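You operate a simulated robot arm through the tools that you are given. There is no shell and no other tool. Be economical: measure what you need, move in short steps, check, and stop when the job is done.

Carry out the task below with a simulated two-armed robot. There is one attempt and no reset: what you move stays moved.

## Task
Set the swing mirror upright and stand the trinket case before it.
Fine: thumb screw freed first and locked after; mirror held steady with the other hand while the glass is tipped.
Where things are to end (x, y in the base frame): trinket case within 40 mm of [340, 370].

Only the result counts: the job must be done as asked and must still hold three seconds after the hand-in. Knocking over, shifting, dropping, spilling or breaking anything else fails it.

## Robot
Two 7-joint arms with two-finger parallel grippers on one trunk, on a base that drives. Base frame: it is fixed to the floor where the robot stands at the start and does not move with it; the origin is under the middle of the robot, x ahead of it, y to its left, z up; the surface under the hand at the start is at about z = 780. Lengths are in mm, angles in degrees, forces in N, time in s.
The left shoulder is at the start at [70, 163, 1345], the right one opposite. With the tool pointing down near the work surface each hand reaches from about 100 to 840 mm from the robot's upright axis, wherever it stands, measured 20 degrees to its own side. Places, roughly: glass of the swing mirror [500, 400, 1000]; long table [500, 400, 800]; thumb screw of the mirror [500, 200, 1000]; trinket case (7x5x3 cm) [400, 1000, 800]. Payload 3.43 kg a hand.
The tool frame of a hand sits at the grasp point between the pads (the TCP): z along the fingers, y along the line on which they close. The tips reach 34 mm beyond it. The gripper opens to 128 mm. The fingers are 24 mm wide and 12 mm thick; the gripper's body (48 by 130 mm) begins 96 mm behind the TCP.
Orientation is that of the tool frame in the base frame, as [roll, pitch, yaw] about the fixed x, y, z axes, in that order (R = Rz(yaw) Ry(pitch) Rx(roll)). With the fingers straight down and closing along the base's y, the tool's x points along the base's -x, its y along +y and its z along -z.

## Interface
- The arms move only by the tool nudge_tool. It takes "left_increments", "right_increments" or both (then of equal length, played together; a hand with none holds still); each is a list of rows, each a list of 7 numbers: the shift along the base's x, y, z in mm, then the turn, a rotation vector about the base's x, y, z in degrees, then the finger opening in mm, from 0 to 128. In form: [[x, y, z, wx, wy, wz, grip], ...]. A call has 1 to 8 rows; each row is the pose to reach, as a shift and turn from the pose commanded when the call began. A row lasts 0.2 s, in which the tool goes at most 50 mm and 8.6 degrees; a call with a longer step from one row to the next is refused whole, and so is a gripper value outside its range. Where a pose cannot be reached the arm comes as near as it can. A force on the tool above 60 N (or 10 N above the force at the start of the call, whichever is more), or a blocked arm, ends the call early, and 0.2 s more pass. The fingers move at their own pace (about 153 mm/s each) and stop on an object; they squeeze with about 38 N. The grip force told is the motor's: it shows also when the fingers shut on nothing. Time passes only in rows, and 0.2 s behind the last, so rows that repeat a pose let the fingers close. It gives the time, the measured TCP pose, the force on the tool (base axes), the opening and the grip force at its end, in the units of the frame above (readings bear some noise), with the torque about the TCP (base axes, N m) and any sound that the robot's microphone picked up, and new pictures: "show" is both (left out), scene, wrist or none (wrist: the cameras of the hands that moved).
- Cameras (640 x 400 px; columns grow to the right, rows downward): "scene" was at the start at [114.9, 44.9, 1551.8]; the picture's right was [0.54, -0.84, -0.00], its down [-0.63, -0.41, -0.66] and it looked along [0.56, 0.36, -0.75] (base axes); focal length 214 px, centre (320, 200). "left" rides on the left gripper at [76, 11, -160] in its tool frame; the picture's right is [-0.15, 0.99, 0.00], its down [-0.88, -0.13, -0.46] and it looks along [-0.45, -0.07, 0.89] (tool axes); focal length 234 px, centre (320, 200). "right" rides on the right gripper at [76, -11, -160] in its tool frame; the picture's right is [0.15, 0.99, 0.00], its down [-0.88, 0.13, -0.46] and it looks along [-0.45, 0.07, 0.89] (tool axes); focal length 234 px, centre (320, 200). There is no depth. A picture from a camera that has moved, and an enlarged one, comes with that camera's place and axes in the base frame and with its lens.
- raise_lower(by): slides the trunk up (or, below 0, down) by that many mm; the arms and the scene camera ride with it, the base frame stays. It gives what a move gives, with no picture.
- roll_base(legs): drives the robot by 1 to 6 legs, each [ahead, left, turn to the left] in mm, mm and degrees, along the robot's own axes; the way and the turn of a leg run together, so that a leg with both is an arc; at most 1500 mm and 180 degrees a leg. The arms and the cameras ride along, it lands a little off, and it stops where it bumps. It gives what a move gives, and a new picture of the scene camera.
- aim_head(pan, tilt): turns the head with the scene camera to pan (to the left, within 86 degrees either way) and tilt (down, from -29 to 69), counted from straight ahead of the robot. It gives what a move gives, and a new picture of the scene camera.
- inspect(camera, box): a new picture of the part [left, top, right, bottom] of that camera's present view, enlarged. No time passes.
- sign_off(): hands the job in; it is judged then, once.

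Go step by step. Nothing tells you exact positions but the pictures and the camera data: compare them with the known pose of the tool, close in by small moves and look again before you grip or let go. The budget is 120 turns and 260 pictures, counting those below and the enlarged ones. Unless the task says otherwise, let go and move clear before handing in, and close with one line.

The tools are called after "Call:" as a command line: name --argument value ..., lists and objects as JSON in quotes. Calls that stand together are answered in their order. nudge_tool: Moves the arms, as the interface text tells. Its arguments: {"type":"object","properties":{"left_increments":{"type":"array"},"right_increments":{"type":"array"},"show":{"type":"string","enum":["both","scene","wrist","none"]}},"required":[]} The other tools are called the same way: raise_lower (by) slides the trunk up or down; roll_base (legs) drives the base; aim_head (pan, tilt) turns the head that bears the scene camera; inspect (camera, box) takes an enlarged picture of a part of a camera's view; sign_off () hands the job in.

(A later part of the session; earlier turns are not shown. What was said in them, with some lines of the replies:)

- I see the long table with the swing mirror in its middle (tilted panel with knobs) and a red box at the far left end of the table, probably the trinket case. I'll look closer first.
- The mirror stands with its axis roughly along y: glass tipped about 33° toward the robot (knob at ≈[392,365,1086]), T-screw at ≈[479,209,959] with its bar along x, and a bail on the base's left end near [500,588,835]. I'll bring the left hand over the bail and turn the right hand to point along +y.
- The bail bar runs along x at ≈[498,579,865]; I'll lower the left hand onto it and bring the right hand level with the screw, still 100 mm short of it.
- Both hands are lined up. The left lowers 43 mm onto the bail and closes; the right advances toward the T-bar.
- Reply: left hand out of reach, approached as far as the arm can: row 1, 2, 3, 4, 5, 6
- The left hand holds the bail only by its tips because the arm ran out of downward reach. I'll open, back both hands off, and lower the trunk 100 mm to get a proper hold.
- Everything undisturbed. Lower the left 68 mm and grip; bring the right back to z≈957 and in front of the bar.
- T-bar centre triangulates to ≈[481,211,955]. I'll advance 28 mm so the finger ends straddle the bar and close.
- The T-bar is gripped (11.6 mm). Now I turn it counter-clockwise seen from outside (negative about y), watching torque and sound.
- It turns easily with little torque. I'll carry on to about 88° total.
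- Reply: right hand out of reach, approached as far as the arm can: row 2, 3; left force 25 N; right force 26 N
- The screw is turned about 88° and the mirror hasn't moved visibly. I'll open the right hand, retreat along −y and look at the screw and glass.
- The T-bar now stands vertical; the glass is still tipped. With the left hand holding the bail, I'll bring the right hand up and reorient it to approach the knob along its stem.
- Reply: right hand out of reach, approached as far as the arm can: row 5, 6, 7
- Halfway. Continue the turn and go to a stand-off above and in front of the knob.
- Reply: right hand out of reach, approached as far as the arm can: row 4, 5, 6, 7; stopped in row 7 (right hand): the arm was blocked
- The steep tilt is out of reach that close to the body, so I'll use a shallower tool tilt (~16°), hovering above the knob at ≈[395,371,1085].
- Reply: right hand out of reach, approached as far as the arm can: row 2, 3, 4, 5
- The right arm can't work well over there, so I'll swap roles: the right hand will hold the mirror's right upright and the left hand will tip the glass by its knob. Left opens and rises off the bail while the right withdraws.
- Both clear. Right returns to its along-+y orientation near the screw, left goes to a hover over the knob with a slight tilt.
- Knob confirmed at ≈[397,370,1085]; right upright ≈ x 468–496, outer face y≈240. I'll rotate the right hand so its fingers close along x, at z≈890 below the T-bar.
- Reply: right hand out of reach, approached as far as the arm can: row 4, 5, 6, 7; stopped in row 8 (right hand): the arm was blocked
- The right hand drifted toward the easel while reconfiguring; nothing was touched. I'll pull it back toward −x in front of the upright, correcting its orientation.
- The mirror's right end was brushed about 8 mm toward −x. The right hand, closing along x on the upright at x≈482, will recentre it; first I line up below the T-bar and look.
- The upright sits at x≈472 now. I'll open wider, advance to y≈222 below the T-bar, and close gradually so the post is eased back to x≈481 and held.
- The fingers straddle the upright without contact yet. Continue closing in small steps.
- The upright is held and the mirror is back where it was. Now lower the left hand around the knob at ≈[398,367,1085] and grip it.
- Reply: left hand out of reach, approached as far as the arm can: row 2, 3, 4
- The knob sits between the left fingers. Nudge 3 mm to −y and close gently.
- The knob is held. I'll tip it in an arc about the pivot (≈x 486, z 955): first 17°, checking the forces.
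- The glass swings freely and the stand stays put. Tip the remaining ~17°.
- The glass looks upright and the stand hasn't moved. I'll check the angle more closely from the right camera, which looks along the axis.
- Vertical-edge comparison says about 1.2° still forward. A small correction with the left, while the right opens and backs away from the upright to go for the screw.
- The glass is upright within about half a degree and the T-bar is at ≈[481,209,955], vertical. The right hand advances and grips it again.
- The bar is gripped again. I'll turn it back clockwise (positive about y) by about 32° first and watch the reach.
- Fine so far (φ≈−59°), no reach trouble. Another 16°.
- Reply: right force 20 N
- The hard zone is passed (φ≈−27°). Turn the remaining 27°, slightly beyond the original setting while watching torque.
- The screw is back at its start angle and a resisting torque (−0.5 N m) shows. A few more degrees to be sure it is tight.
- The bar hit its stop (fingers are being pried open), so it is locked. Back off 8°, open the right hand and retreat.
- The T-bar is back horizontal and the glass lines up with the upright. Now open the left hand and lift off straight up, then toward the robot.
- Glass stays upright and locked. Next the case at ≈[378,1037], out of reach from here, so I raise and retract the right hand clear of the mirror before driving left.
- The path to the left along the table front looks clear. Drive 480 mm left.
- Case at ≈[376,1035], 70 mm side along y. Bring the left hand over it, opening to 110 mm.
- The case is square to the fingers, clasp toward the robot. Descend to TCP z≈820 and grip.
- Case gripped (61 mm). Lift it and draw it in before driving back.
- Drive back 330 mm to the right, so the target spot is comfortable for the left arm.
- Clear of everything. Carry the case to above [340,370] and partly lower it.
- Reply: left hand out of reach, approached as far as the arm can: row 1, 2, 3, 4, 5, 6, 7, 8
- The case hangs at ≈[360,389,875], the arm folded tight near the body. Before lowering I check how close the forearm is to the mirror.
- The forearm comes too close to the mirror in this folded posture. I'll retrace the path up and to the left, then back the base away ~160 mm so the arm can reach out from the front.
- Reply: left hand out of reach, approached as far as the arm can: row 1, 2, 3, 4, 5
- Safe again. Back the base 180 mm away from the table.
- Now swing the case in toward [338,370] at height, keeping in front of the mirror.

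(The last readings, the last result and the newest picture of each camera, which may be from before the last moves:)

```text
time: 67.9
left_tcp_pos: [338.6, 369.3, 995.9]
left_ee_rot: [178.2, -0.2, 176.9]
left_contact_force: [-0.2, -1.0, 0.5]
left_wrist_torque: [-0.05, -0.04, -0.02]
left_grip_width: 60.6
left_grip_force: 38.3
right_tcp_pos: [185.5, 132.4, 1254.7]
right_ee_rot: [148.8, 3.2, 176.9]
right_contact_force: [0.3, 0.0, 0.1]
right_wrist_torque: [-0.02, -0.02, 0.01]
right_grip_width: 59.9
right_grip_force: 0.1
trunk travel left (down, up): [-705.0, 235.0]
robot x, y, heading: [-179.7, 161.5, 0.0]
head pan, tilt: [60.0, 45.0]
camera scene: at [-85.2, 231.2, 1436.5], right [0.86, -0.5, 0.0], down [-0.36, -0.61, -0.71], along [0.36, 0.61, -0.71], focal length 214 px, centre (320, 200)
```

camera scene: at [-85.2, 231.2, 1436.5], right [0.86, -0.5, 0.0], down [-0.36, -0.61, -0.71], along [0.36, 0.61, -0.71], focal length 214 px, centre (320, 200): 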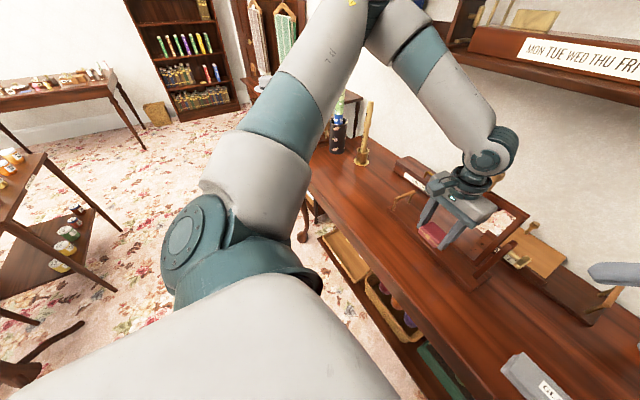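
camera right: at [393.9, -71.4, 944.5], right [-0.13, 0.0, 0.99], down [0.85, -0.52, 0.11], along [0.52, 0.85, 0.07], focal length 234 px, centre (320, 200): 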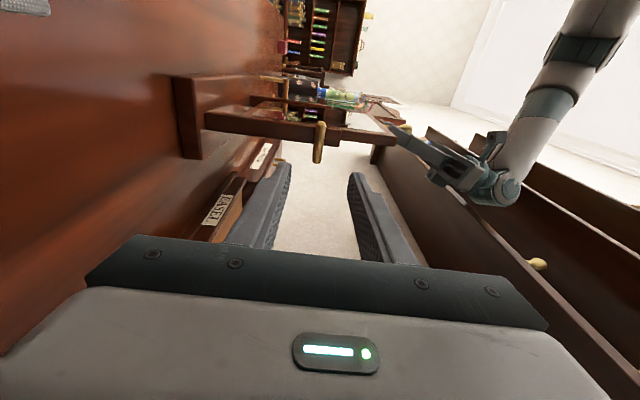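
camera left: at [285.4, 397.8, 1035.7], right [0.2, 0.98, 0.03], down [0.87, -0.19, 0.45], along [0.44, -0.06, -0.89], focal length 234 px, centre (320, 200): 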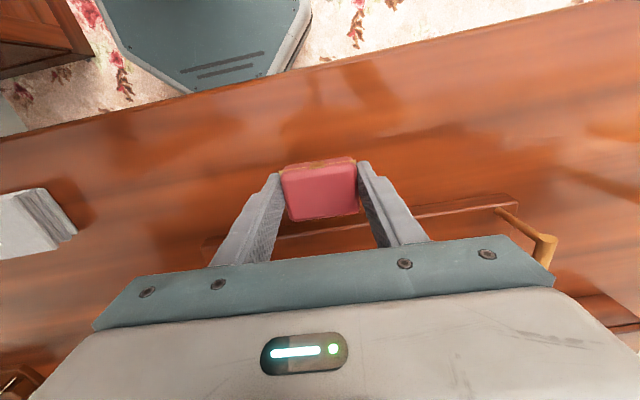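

Reached exactly. Lower straight down to just above the table.

Call:
nudge_tool --left_increments '[[0, 0, -40, 0, 0, 0, 40], [0, 0, -80, 0, 0, 0, 40], [0, 0, -120, 0, 0, 0, 40], [0, 0, -150, 0, 0, 0, 40], [0, 0, -160, 0, 0, 0, 40]]'

Call:
inspect --camera "scene" --box '[340, 120, 540, 320]'

```text
time: 69.1
left_tcp_pos: [324.2, 400.5, 869.1]
left_ee_rot: [178.4, -0.3, 176.7]
left_contact_force: [0.4, 0.3, -0.6]
left_wrist_torque: [0.01, -0.03, -0.02]
left_grip_width: 60.6
left_grip_force: 37.6
left hand out of reach, approached as far as the arm can: row 3, 4, 5
right_tcp_pos: [186.3, 133.3, 1254.2]
right_ee_rot: [148.7, 3.3, 176.8]
right_contact_force: [0.2, 0.1, 0.3]
right_wrist_torque: [0.02, 0.02, 0.02]
right_grip_width: 59.9
right_grip_force: 0.0
trunk travel left (down, up): [-705.0, 235.0]
robot x, y, heading: [-175.3, 156.4, -0.0]
head pan, tilt: [60.0, 45.0]
camera scene: at [-84.8, 231.2, 1436.5], right [0.86, -0.5, 0.0], down [-0.36, -0.61, -0.71], along [0.36, 0.61, -0.71], focal length 214 px, centre (320, 200)
camera left: at [250.9, 410.7, 1029.4], right [0.2, 0.98, 0.03], down [0.87, -0.19, 0.45], along [0.44, -0.07, -0.89], focal length 234 px, centre (320, 200)
```

scene: 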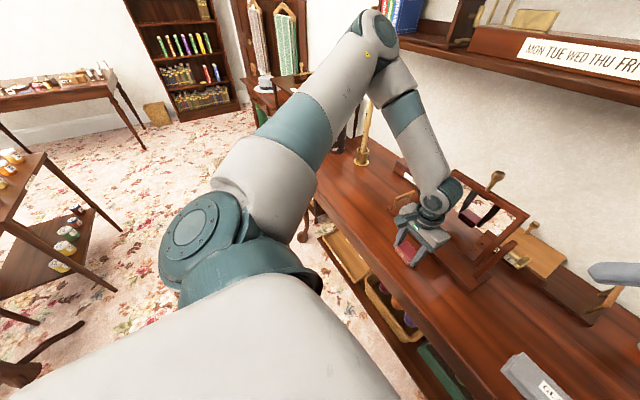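
left: 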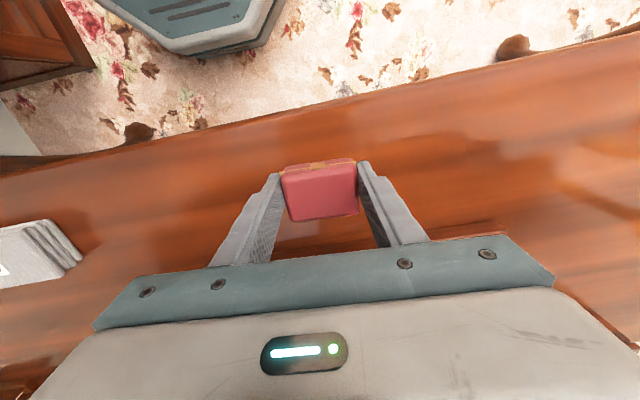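

```text
2.00 times, centred on (440, 220) of scene
camera zoom: at [-84.8, 231.2, 1436.5], right [0.86, -0.5, 0.0], down [-0.36, -0.61, -0.71], along [0.36, 0.61, -0.71], focal length 429 px, centre (80, 160)
```

zoom: 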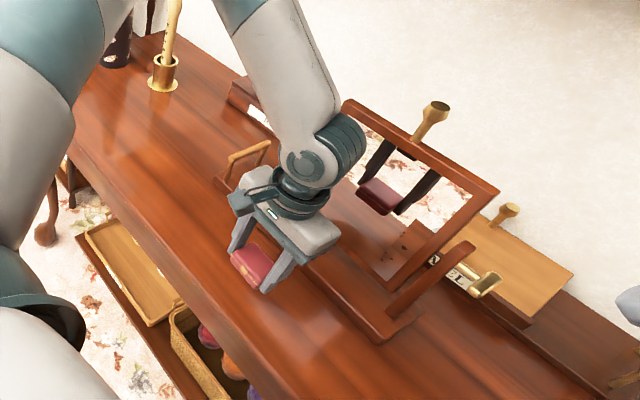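

This posture can't reach down here. The pickup geometry (target ahead-left of the robot) worked well, so I'll lift, put the hand out to the left, and shift the base right instead.

Call:
nudge_tool --left_increments '[[0, 0, 45, 0, 0, 0, 40], [-10, 10, 88, 0, 0, 0, 40], [-30, 45, 115, 0, 0, 0, 40], [-47, 90, 125, 0, 0, 0, 40], [-64, 135, 131, 0, 0, 0, 40], [-81, 180, 131, 0, 0, 0, 40], [-98, 225, 131, 0, 0, 0, 40], [-115, 270, 131, 0, 0, 0, 40]]' --show "scene"

```text
time: 70.9
left_tcp_pos: [211.3, 672.9, 999.0]
left_ee_rot: [178.4, -0.1, 176.9]
left_contact_force: [-0.5, -0.4, -1.1]
left_wrist_torque: [-0.01, 0.0, 0.03]
left_grip_width: 60.8
left_grip_force: 37.9
right_tcp_pos: [183.6, 134.5, 1256.4]
right_ee_rot: [148.9, 3.3, 177.0]
right_contact_force: [0.0, 0.1, -0.2]
right_wrist_torque: [-0.01, -0.02, -0.04]
right_grip_width: 60.0
right_grip_force: 0.0
trunk travel left (down, up): [-705.0, 235.0]
robot x, y, heading: [-175.8, 158.9, -0.2]
head pan, tilt: [60.0, 45.0]
camera scene: at [-86.7, 232.8, 1436.5], right [0.86, -0.5, 0.0], down [-0.36, -0.61, -0.71], along [0.36, 0.61, -0.71], focal length 214 px, centre (320, 200)
```

scene: 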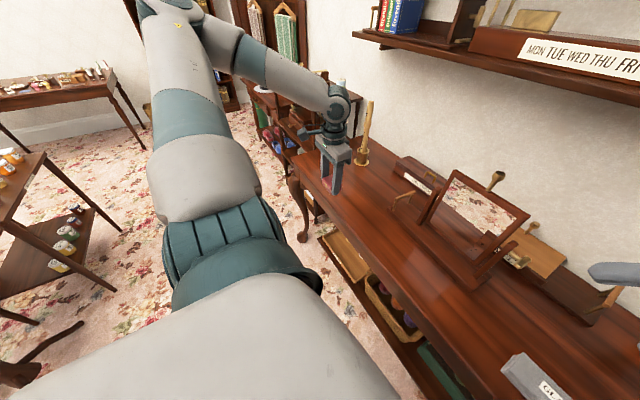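

Before shifting the base right I look at what stands on that side.

Call:
aim_head --pan -50 --tilt 55

```text
time: 72.8
left_tcp_pos: [212.7, 670.2, 999.4]
left_ee_rot: [178.3, -0.3, 176.8]
left_contact_force: [0.0, 0.6, -0.5]
left_wrist_torque: [0.03, 0.03, 0.0]
left_grip_width: 61.1
left_grip_force: 37.9
right_tcp_pos: [186.6, 133.3, 1254.7]
right_ee_rot: [148.8, 3.2, 176.8]
right_contact_force: [-0.1, -0.6, 0.2]
right_wrist_torque: [0.0, 0.01, 0.01]
right_grip_width: 60.1
right_grip_force: 0.1
trunk travel left (down, up): [-705.0, 235.0]
robot x, y, heading: [-172.8, 155.8, -0.4]
head pan, tilt: [-50.0, 55.0]
camera scene: at [-79.7, 105.6, 1423.1], right [-0.77, -0.64, 0.0], down [-0.52, 0.63, -0.57], along [0.37, -0.44, -0.82], focal length 214 px, centre (320, 200)
```

scene: 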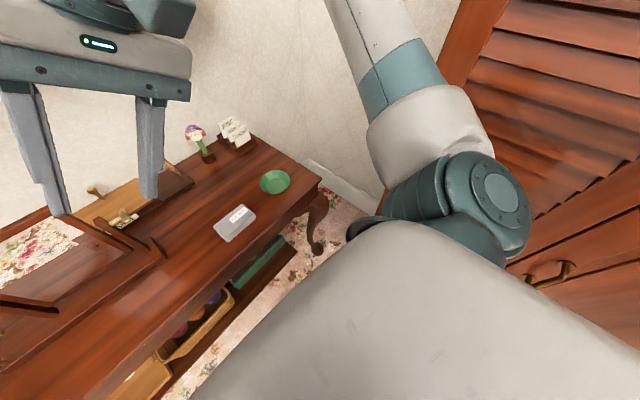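

A roll-top desk stands on the right, so I won't shift there. Instead: lower the trunk 110 mm (that height reached the spot fine before) and then swing the case in from the front.

Call:
raise_lower --by -110

Call:
aim_head --pan 50 --tilt 45

```text
time: 74.2
left_tcp_pos: [211.7, 670.7, 890.3]
left_ee_rot: [178.4, -0.3, 176.8]
left_contact_force: [-0.2, 0.0, -1.0]
left_wrist_torque: [-0.04, 0.02, -0.03]
left_grip_width: 60.8
left_grip_force: 38.0
right_tcp_pos: [184.7, 134.0, 1144.2]
right_ee_rot: [148.8, 3.1, 176.8]
right_contact_force: [-0.8, 0.0, -0.1]
right_wrist_torque: [0.0, -0.02, 0.01]
right_grip_width: 59.9
right_grip_force: 0.2
trunk travel left (down, up): [-595.0, 345.0]
robot x, y, heading: [-174.9, 156.3, -0.4]
head pan, tilt: [-50.0, 55.0]
```

```text
time: 76.0
left_tcp_pos: [213.7, 670.5, 889.1]
left_ee_rot: [178.3, -0.3, 176.8]
left_contact_force: [0.6, -0.2, -1.1]
left_wrist_torque: [-0.01, 0.0, 0.03]
left_grip_width: 61.0
left_grip_force: 38.1
right_tcp_pos: [185.4, 132.1, 1143.6]
right_ee_rot: [148.8, 3.2, 176.9]
right_contact_force: [1.1, -0.3, 0.3]
right_wrist_torque: [0.02, -0.03, 0.02]
right_grip_width: 60.2
right_grip_force: 0.1
trunk travel left (down, up): [-595.0, 345.0]
robot x, y, heading: [-174.8, 156.7, -0.2]
head pan, tilt: [50.0, 45.0]
camera scene: at [-73.4, 223.1, 1326.5], right [0.76, -0.65, 0.0], down [-0.46, -0.54, -0.71], along [0.46, 0.54, -0.71], focal length 214 px, centre (320, 200)
```

scene: 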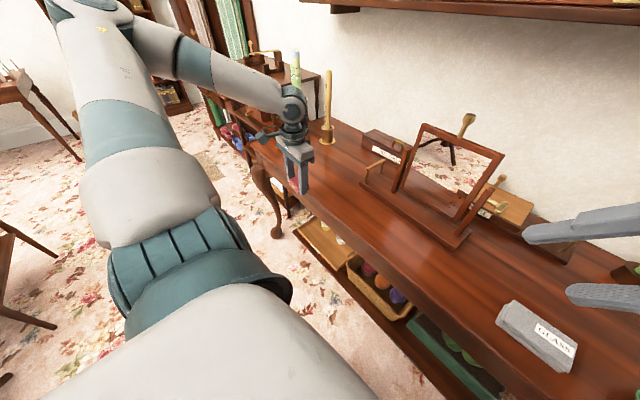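

Now swing in at z≈925.

Call:
nudge_tool --left_increments '[[14, -36, 20, 0, 0, 0, 40], [30, -75, 38, 0, 0, 0, 40], [46, -113, 38, 0, 0, 0, 40], [62, -150, 38, 0, 0, 0, 40], [78, -188, 38, 0, 0, 0, 40], [94, -226, 38, 0, 0, 0, 40], [110, -264, 38, 0, 0, 0, 40], [125, -300, 38, 0, 0, 0, 40]]' --show "scene"

```text
time: 77.8
left_tcp_pos: [337.0, 366.9, 928.8]
left_ee_rot: [178.4, -0.4, 176.9]
left_contact_force: [0.8, -0.4, -0.6]
left_wrist_torque: [0.01, 0.04, -0.01]
left_grip_width: 60.9
left_grip_force: 37.8
right_tcp_pos: [186.5, 133.1, 1144.1]
right_ee_rot: [148.8, 3.1, 176.9]
right_contact_force: [-0.6, -0.1, -0.8]
right_wrist_torque: [0.0, 0.03, 0.02]
right_grip_width: 59.9
right_grip_force: 0.1
trunk travel left (down, up): [-595.0, 345.0]
robot x, y, heading: [-174.2, 160.3, -0.1]
head pan, tilt: [50.0, 45.0]
camera scene: at [-71.6, 223.3, 1326.3], right [0.76, -0.65, 0.0], down [-0.46, -0.54, -0.71], along [0.46, 0.54, -0.71], focal length 214 px, centre (320, 200)
```

scene: 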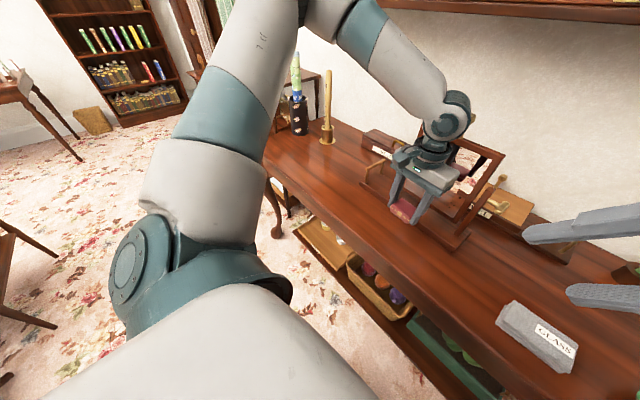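

In place with no reach trouble. Lower 85 mm and check.

Call:
nudge_tool --left_increments '[[1, 2, -30, 0, 0, 0, 40], [2, 3, -60, 0, 0, 0, 40], [2, 3, -85, 0, 0, 0, 40], [2, 3, -85, 0, 0, 0, 40]]'

```text
time: 78.8
left_tcp_pos: [339.5, 373.1, 842.7]
left_ee_rot: [178.3, -0.3, 176.7]
left_contact_force: [-0.4, 0.7, -0.9]
left_wrist_torque: [0.02, 0.0, 0.01]
left_grip_width: 60.9
left_grip_force: 38.3
right_tcp_pos: [185.2, 133.2, 1145.2]
right_ee_rot: [148.7, 3.3, 176.8]
right_contact_force: [-0.5, 0.4, 0.0]
right_wrist_torque: [-0.01, -0.01, 0.01]
right_grip_width: 60.1
right_grip_force: 0.1
trunk travel left (down, up): [-595.0, 345.0]
robot x, y, heading: [-177.0, 161.3, -0.2]
head pan, tilt: [50.0, 45.0]
camera scene: at [-73.5, 222.9, 1326.5], right [0.76, -0.65, 0.0], down [-0.46, -0.54, -0.71], along [0.46, 0.54, -0.71], focal length 214 px, centre (320, 200)
camera left: at [264.6, 381.8, 1002.9], right [0.2, 0.98, 0.03], down [0.87, -0.19, 0.45], along [0.44, -0.06, -0.89], focal length 234 px, centre (320, 200)
```

scene: 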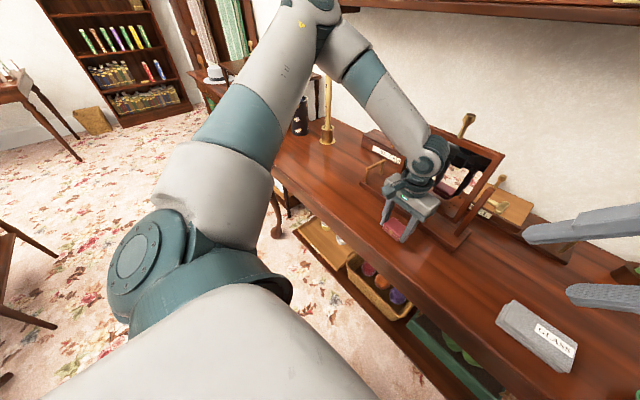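
left: 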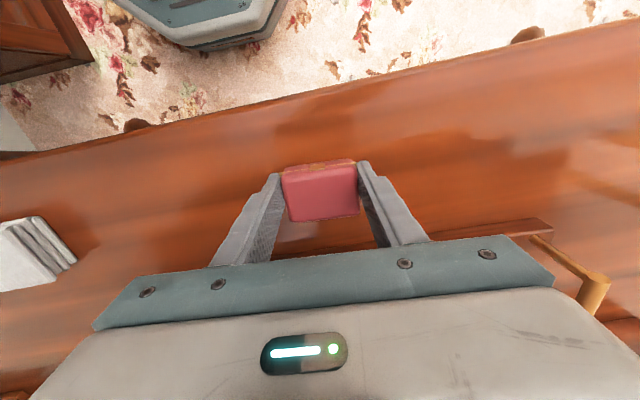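

Case about 22 mm above the table at [340,372]. Lower the rest gently, watching force.

Call:
nudge_tool --left_increments '[[0, -1, -10, 0, 0, 0, 40], [0, -1, -17, 0, 0, 0, 40], [0, -1, -22, 0, 0, 0, 40], [0, -1, -22, 0, 0, 0, 40]]' --show "none"

```text
time: 79.8
left_tcp_pos: [339.6, 371.0, 820.6]
left_ee_rot: [178.3, -0.3, 176.8]
left_contact_force: [0.8, -0.1, -0.4]
left_wrist_torque: [0.01, 0.01, 0.02]
left_grip_width: 60.9
left_grip_force: 37.8
right_tcp_pos: [185.0, 132.0, 1145.3]
right_ee_rot: [148.8, 3.2, 177.0]
right_contact_force: [0.6, 0.4, 0.7]
right_wrist_torque: [0.0, -0.02, 0.01]
right_grip_width: 60.0
right_grip_force: 0.0
trunk travel left (down, up): [-595.0, 345.0]
robot x, y, heading: [-174.7, 158.4, -0.3]
head pan, tilt: [50.0, 45.0]
```

Call:
nudge_tool --left_increments '[[0, 0, -1.5, 0, 0, 0, 40], [0, 0, -2, 0, 0, 0, 40]]' --show "wrist"

```text
time: 80.4
left_tcp_pos: [338.7, 372.6, 818.7]
left_ee_rot: [178.4, -0.3, 176.7]
left_contact_force: [0.3, -0.1, -0.3]
left_wrist_torque: [-0.01, 0.0, 0.0]
left_grip_width: 60.7
left_grip_force: 38.6
right_tcp_pos: [185.6, 133.0, 1144.9]
right_ee_rot: [148.8, 3.2, 176.9]
right_contact_force: [0.3, -0.6, 0.5]
right_wrist_torque: [0.02, 0.01, -0.01]
right_grip_width: 60.2
right_grip_force: 0.1
trunk travel left (down, up): [-595.0, 345.0]
robot x, y, heading: [-174.1, 157.6, -0.2]
head pan, tilt: [50.0, 45.0]
camera left: at [264.5, 381.6, 979.1], right [0.2, 0.98, 0.03], down [0.87, -0.19, 0.45], along [0.44, -0.06, -0.89], focal length 234 px, centre (320, 200)
```

left: 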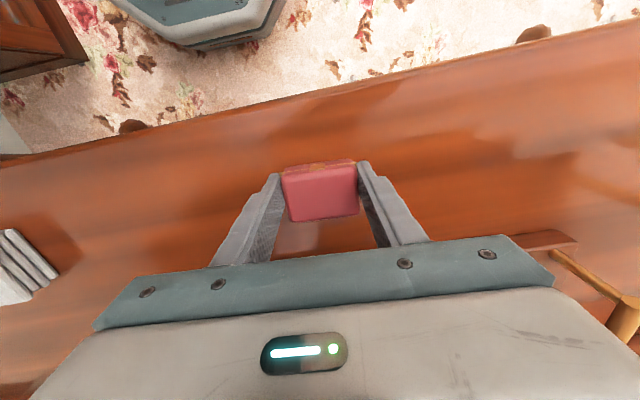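

No contact yet; a few more millimetres.

Call:
nudge_tool --left_increments '[[0, 0, -1, 0, 0, 0, 40], [0, 0, -2, 0, 0, 0, 40], [0, 0, -3, 0, 0, 0, 40]]' --show "none"

```text
time: 81.2
left_tcp_pos: [339.4, 372.3, 817.5]
left_ee_rot: [178.3, 0.0, 176.9]
left_contact_force: [-1.0, 0.6, 17.9]
left_wrist_torque: [-0.48, 0.09, -0.02]
left_grip_width: 60.8
left_grip_force: 38.0
right_tcp_pos: [183.6, 131.9, 1146.2]
right_ee_rot: [148.8, 3.3, 177.0]
right_contact_force: [-0.5, -1.1, -0.4]
right_wrist_torque: [-0.01, -0.02, -0.02]
right_grip_width: 60.0
right_grip_force: 0.1
trunk travel left (down, up): [-595.0, 345.0]
robot x, y, heading: [-173.1, 161.1, -0.2]
head pan, tilt: [50.0, 45.0]
```

Contact at z≈817.5 (18 N). Ease up 1.5 mm, open symmetrically, and rise.

Call:
nudge_tool --left_increments '[[0, 0, 1.5, 0, 0, 0, 40], [0, 0, 1.5, 0, 0, 0, 66], [0, 0, 1.5, 0, 0, 0, 90], [0, 0, 1.5, 0, 0, 0, 100], [0, 0, 30, 0, 0, 0, 100], [0, 0, 65, 0, 0, 0, 100], [-5, 15, 100, 0, 0, 0, 100], [-20, 50, 125, 0, 0, 0, 100]]'

Call:
inspect --camera "scene" --box '[350, 100, 550, 260]'

```text
time: 83.0
left_tcp_pos: [319.6, 422.4, 940.4]
left_ee_rot: [178.4, -0.2, 176.7]
left_contact_force: [-0.4, 0.3, 0.1]
left_wrist_torque: [-0.02, -0.04, 0.03]
left_grip_width: 100.2
left_grip_force: 0.1
right_tcp_pos: [184.2, 134.7, 1145.4]
right_ee_rot: [148.9, 3.4, 176.9]
right_contact_force: [0.7, 0.0, 1.0]
right_wrist_torque: [-0.04, -0.02, -0.03]
right_grip_width: 60.2
right_grip_force: 0.1
trunk travel left (down, up): [-595.0, 345.0]
robot x, y, heading: [-175.6, 156.8, -0.4]
head pan, tilt: [50.0, 45.0]
camera scene: at [-75.4, 224.7, 1326.5], right [0.76, -0.65, 0.0], down [-0.46, -0.54, -0.71], along [0.46, 0.54, -0.71], focal length 214 px, centre (320, 200)
camera left: at [244.1, 433.6, 1099.6], right [0.2, 0.98, 0.03], down [0.87, -0.19, 0.45], along [0.44, -0.07, -0.89], focal length 234 px, centre (320, 200)
```

scene: 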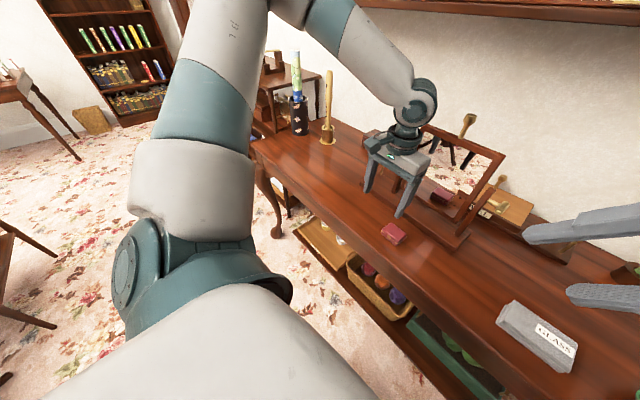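
left: 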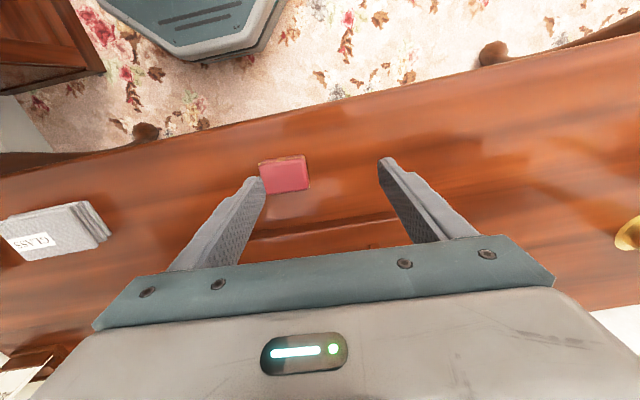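

```text
2.50 times, centred on (450, 180) of scene
camera zoom: at [-75.4, 224.7, 1326.5], right [0.76, -0.65, 0.0], down [-0.46, -0.54, -0.71], along [0.46, 0.54, -0.71], focal length 536 px, centre (-5, 250)
```

zoom: 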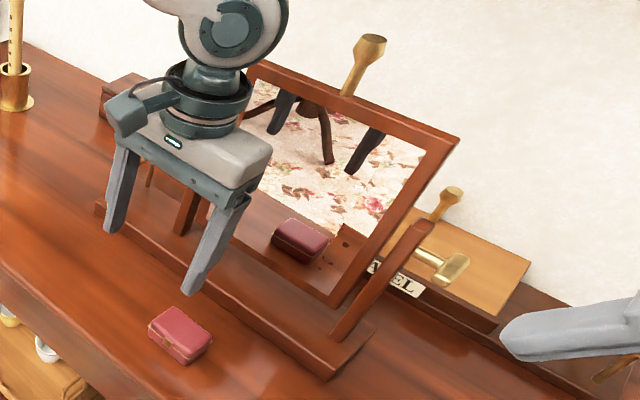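

The case stands at ≈[339,374] before the mirror, whose glass runs parallel to its uprights. Move the left hand well clear and take a final look.

Call:
nudge_tool --left_increments '[[-20, 25, 30, 0, 0, 0, 100], [-40, 60, 55, 0, 0, 0, 100], [-60, 100, 80, 0, 0, 0, 100], [-80, 140, 90, 0, 0, 0, 100], [-95, 180, 95, 0, 0, 0, 100]]' --show "scene"

Call:
inspect --camera "scene" --box '[350, 100, 550, 260]'

```text
refused: row 3 steps farther than a row can; nothing moved
```

```text
2.50 times, centred on (450, 180) of scene
camera zoom: at [-75.4, 224.7, 1326.5], right [0.76, -0.65, 0.0], down [-0.46, -0.54, -0.71], along [0.46, 0.54, -0.71], focal length 536 px, centre (-5, 250)
```

zoom: 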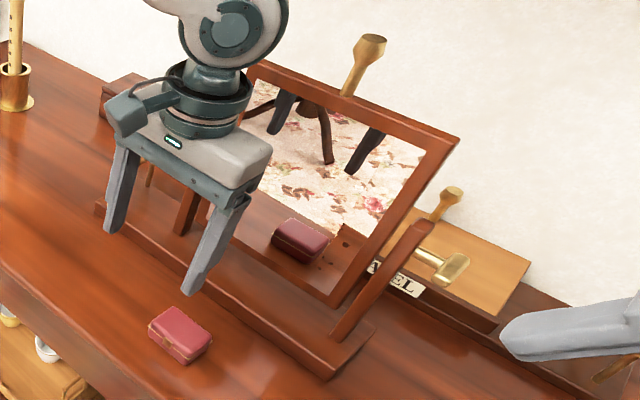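

One step was too long; I resend it with shorter steps.

Call:
nudge_tool --left_increments '[[-18, 22, 28, 0, 0, 0, 100], [-36, 52, 52, 0, 0, 0, 100], [-54, 85, 72, 0, 0, 0, 100], [-72, 122, 85, 0, 0, 0, 100], [-88, 160, 95, 0, 0, 0, 100]]' --show "scene"

Call:
inspect --camera "scene" --box '[350, 100, 550, 260]'

```text
time: 84.2
left_tcp_pos: [229.3, 586.2, 1038.5]
left_ee_rot: [178.4, -0.3, 176.7]
left_contact_force: [-0.4, -0.1, 0.7]
left_wrist_torque: [-0.05, -0.05, 0.0]
left_grip_width: 99.8
left_grip_force: 0.0
right_tcp_pos: [184.6, 134.1, 1145.1]
right_ee_rot: [148.8, 3.2, 176.9]
right_contact_force: [-0.3, -0.5, 0.3]
right_wrist_torque: [-0.02, 0.03, 0.03]
right_grip_width: 59.8
right_grip_force: 0.1
trunk travel left (down, up): [-595.0, 345.0]
robot x, y, heading: [-174.3, 159.0, -0.4]
head pan, tilt: [50.0, 45.0]
camera scene: at [-74.6, 224.6, 1326.5], right [0.76, -0.65, 0.0], down [-0.46, -0.54, -0.71], along [0.46, 0.54, -0.71], focal length 214 px, centre (320, 200)
```

scene: 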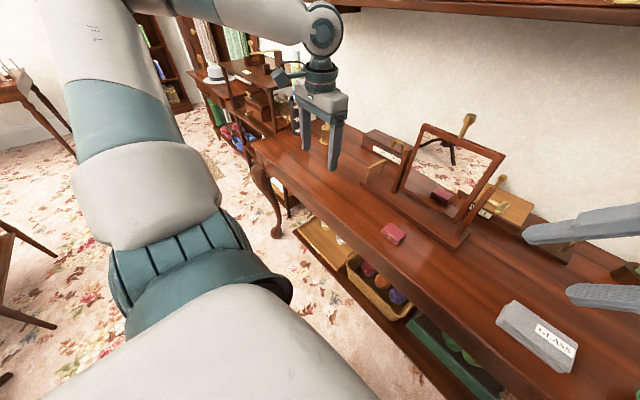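

```text
2.50 times, centred on (450, 180) of scene
camera zoom: at [-74.6, 224.6, 1326.5], right [0.76, -0.65, 0.0], down [-0.46, -0.54, -0.71], along [0.46, 0.54, -0.71], focal length 536 px, centre (-5, 250)
```

zoom: 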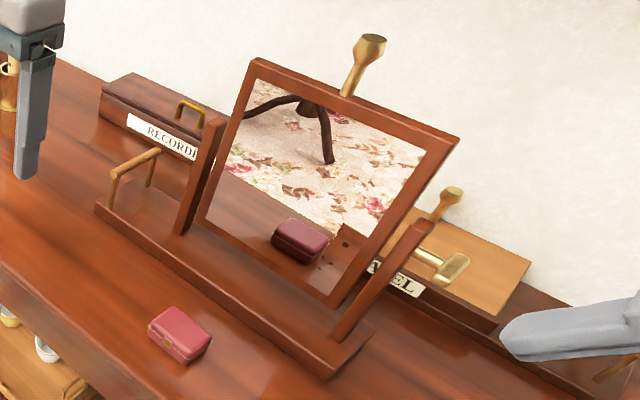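

The glass edges converge exactly toward the vertical vanishing point, so the mirror is upright. It is locked, the case is in place and both hands are clear, so I'm handing in.

Call:
sign_off

```text
The job is handed in.
```

The swing mirror is upright with its thumb screw locked again, and the trinket case stands before it at about [339, 374]. While repositioning, my right hand brushed the mirror's right end about 8 mm. I eased it back to within a few millimetres of where it stood.
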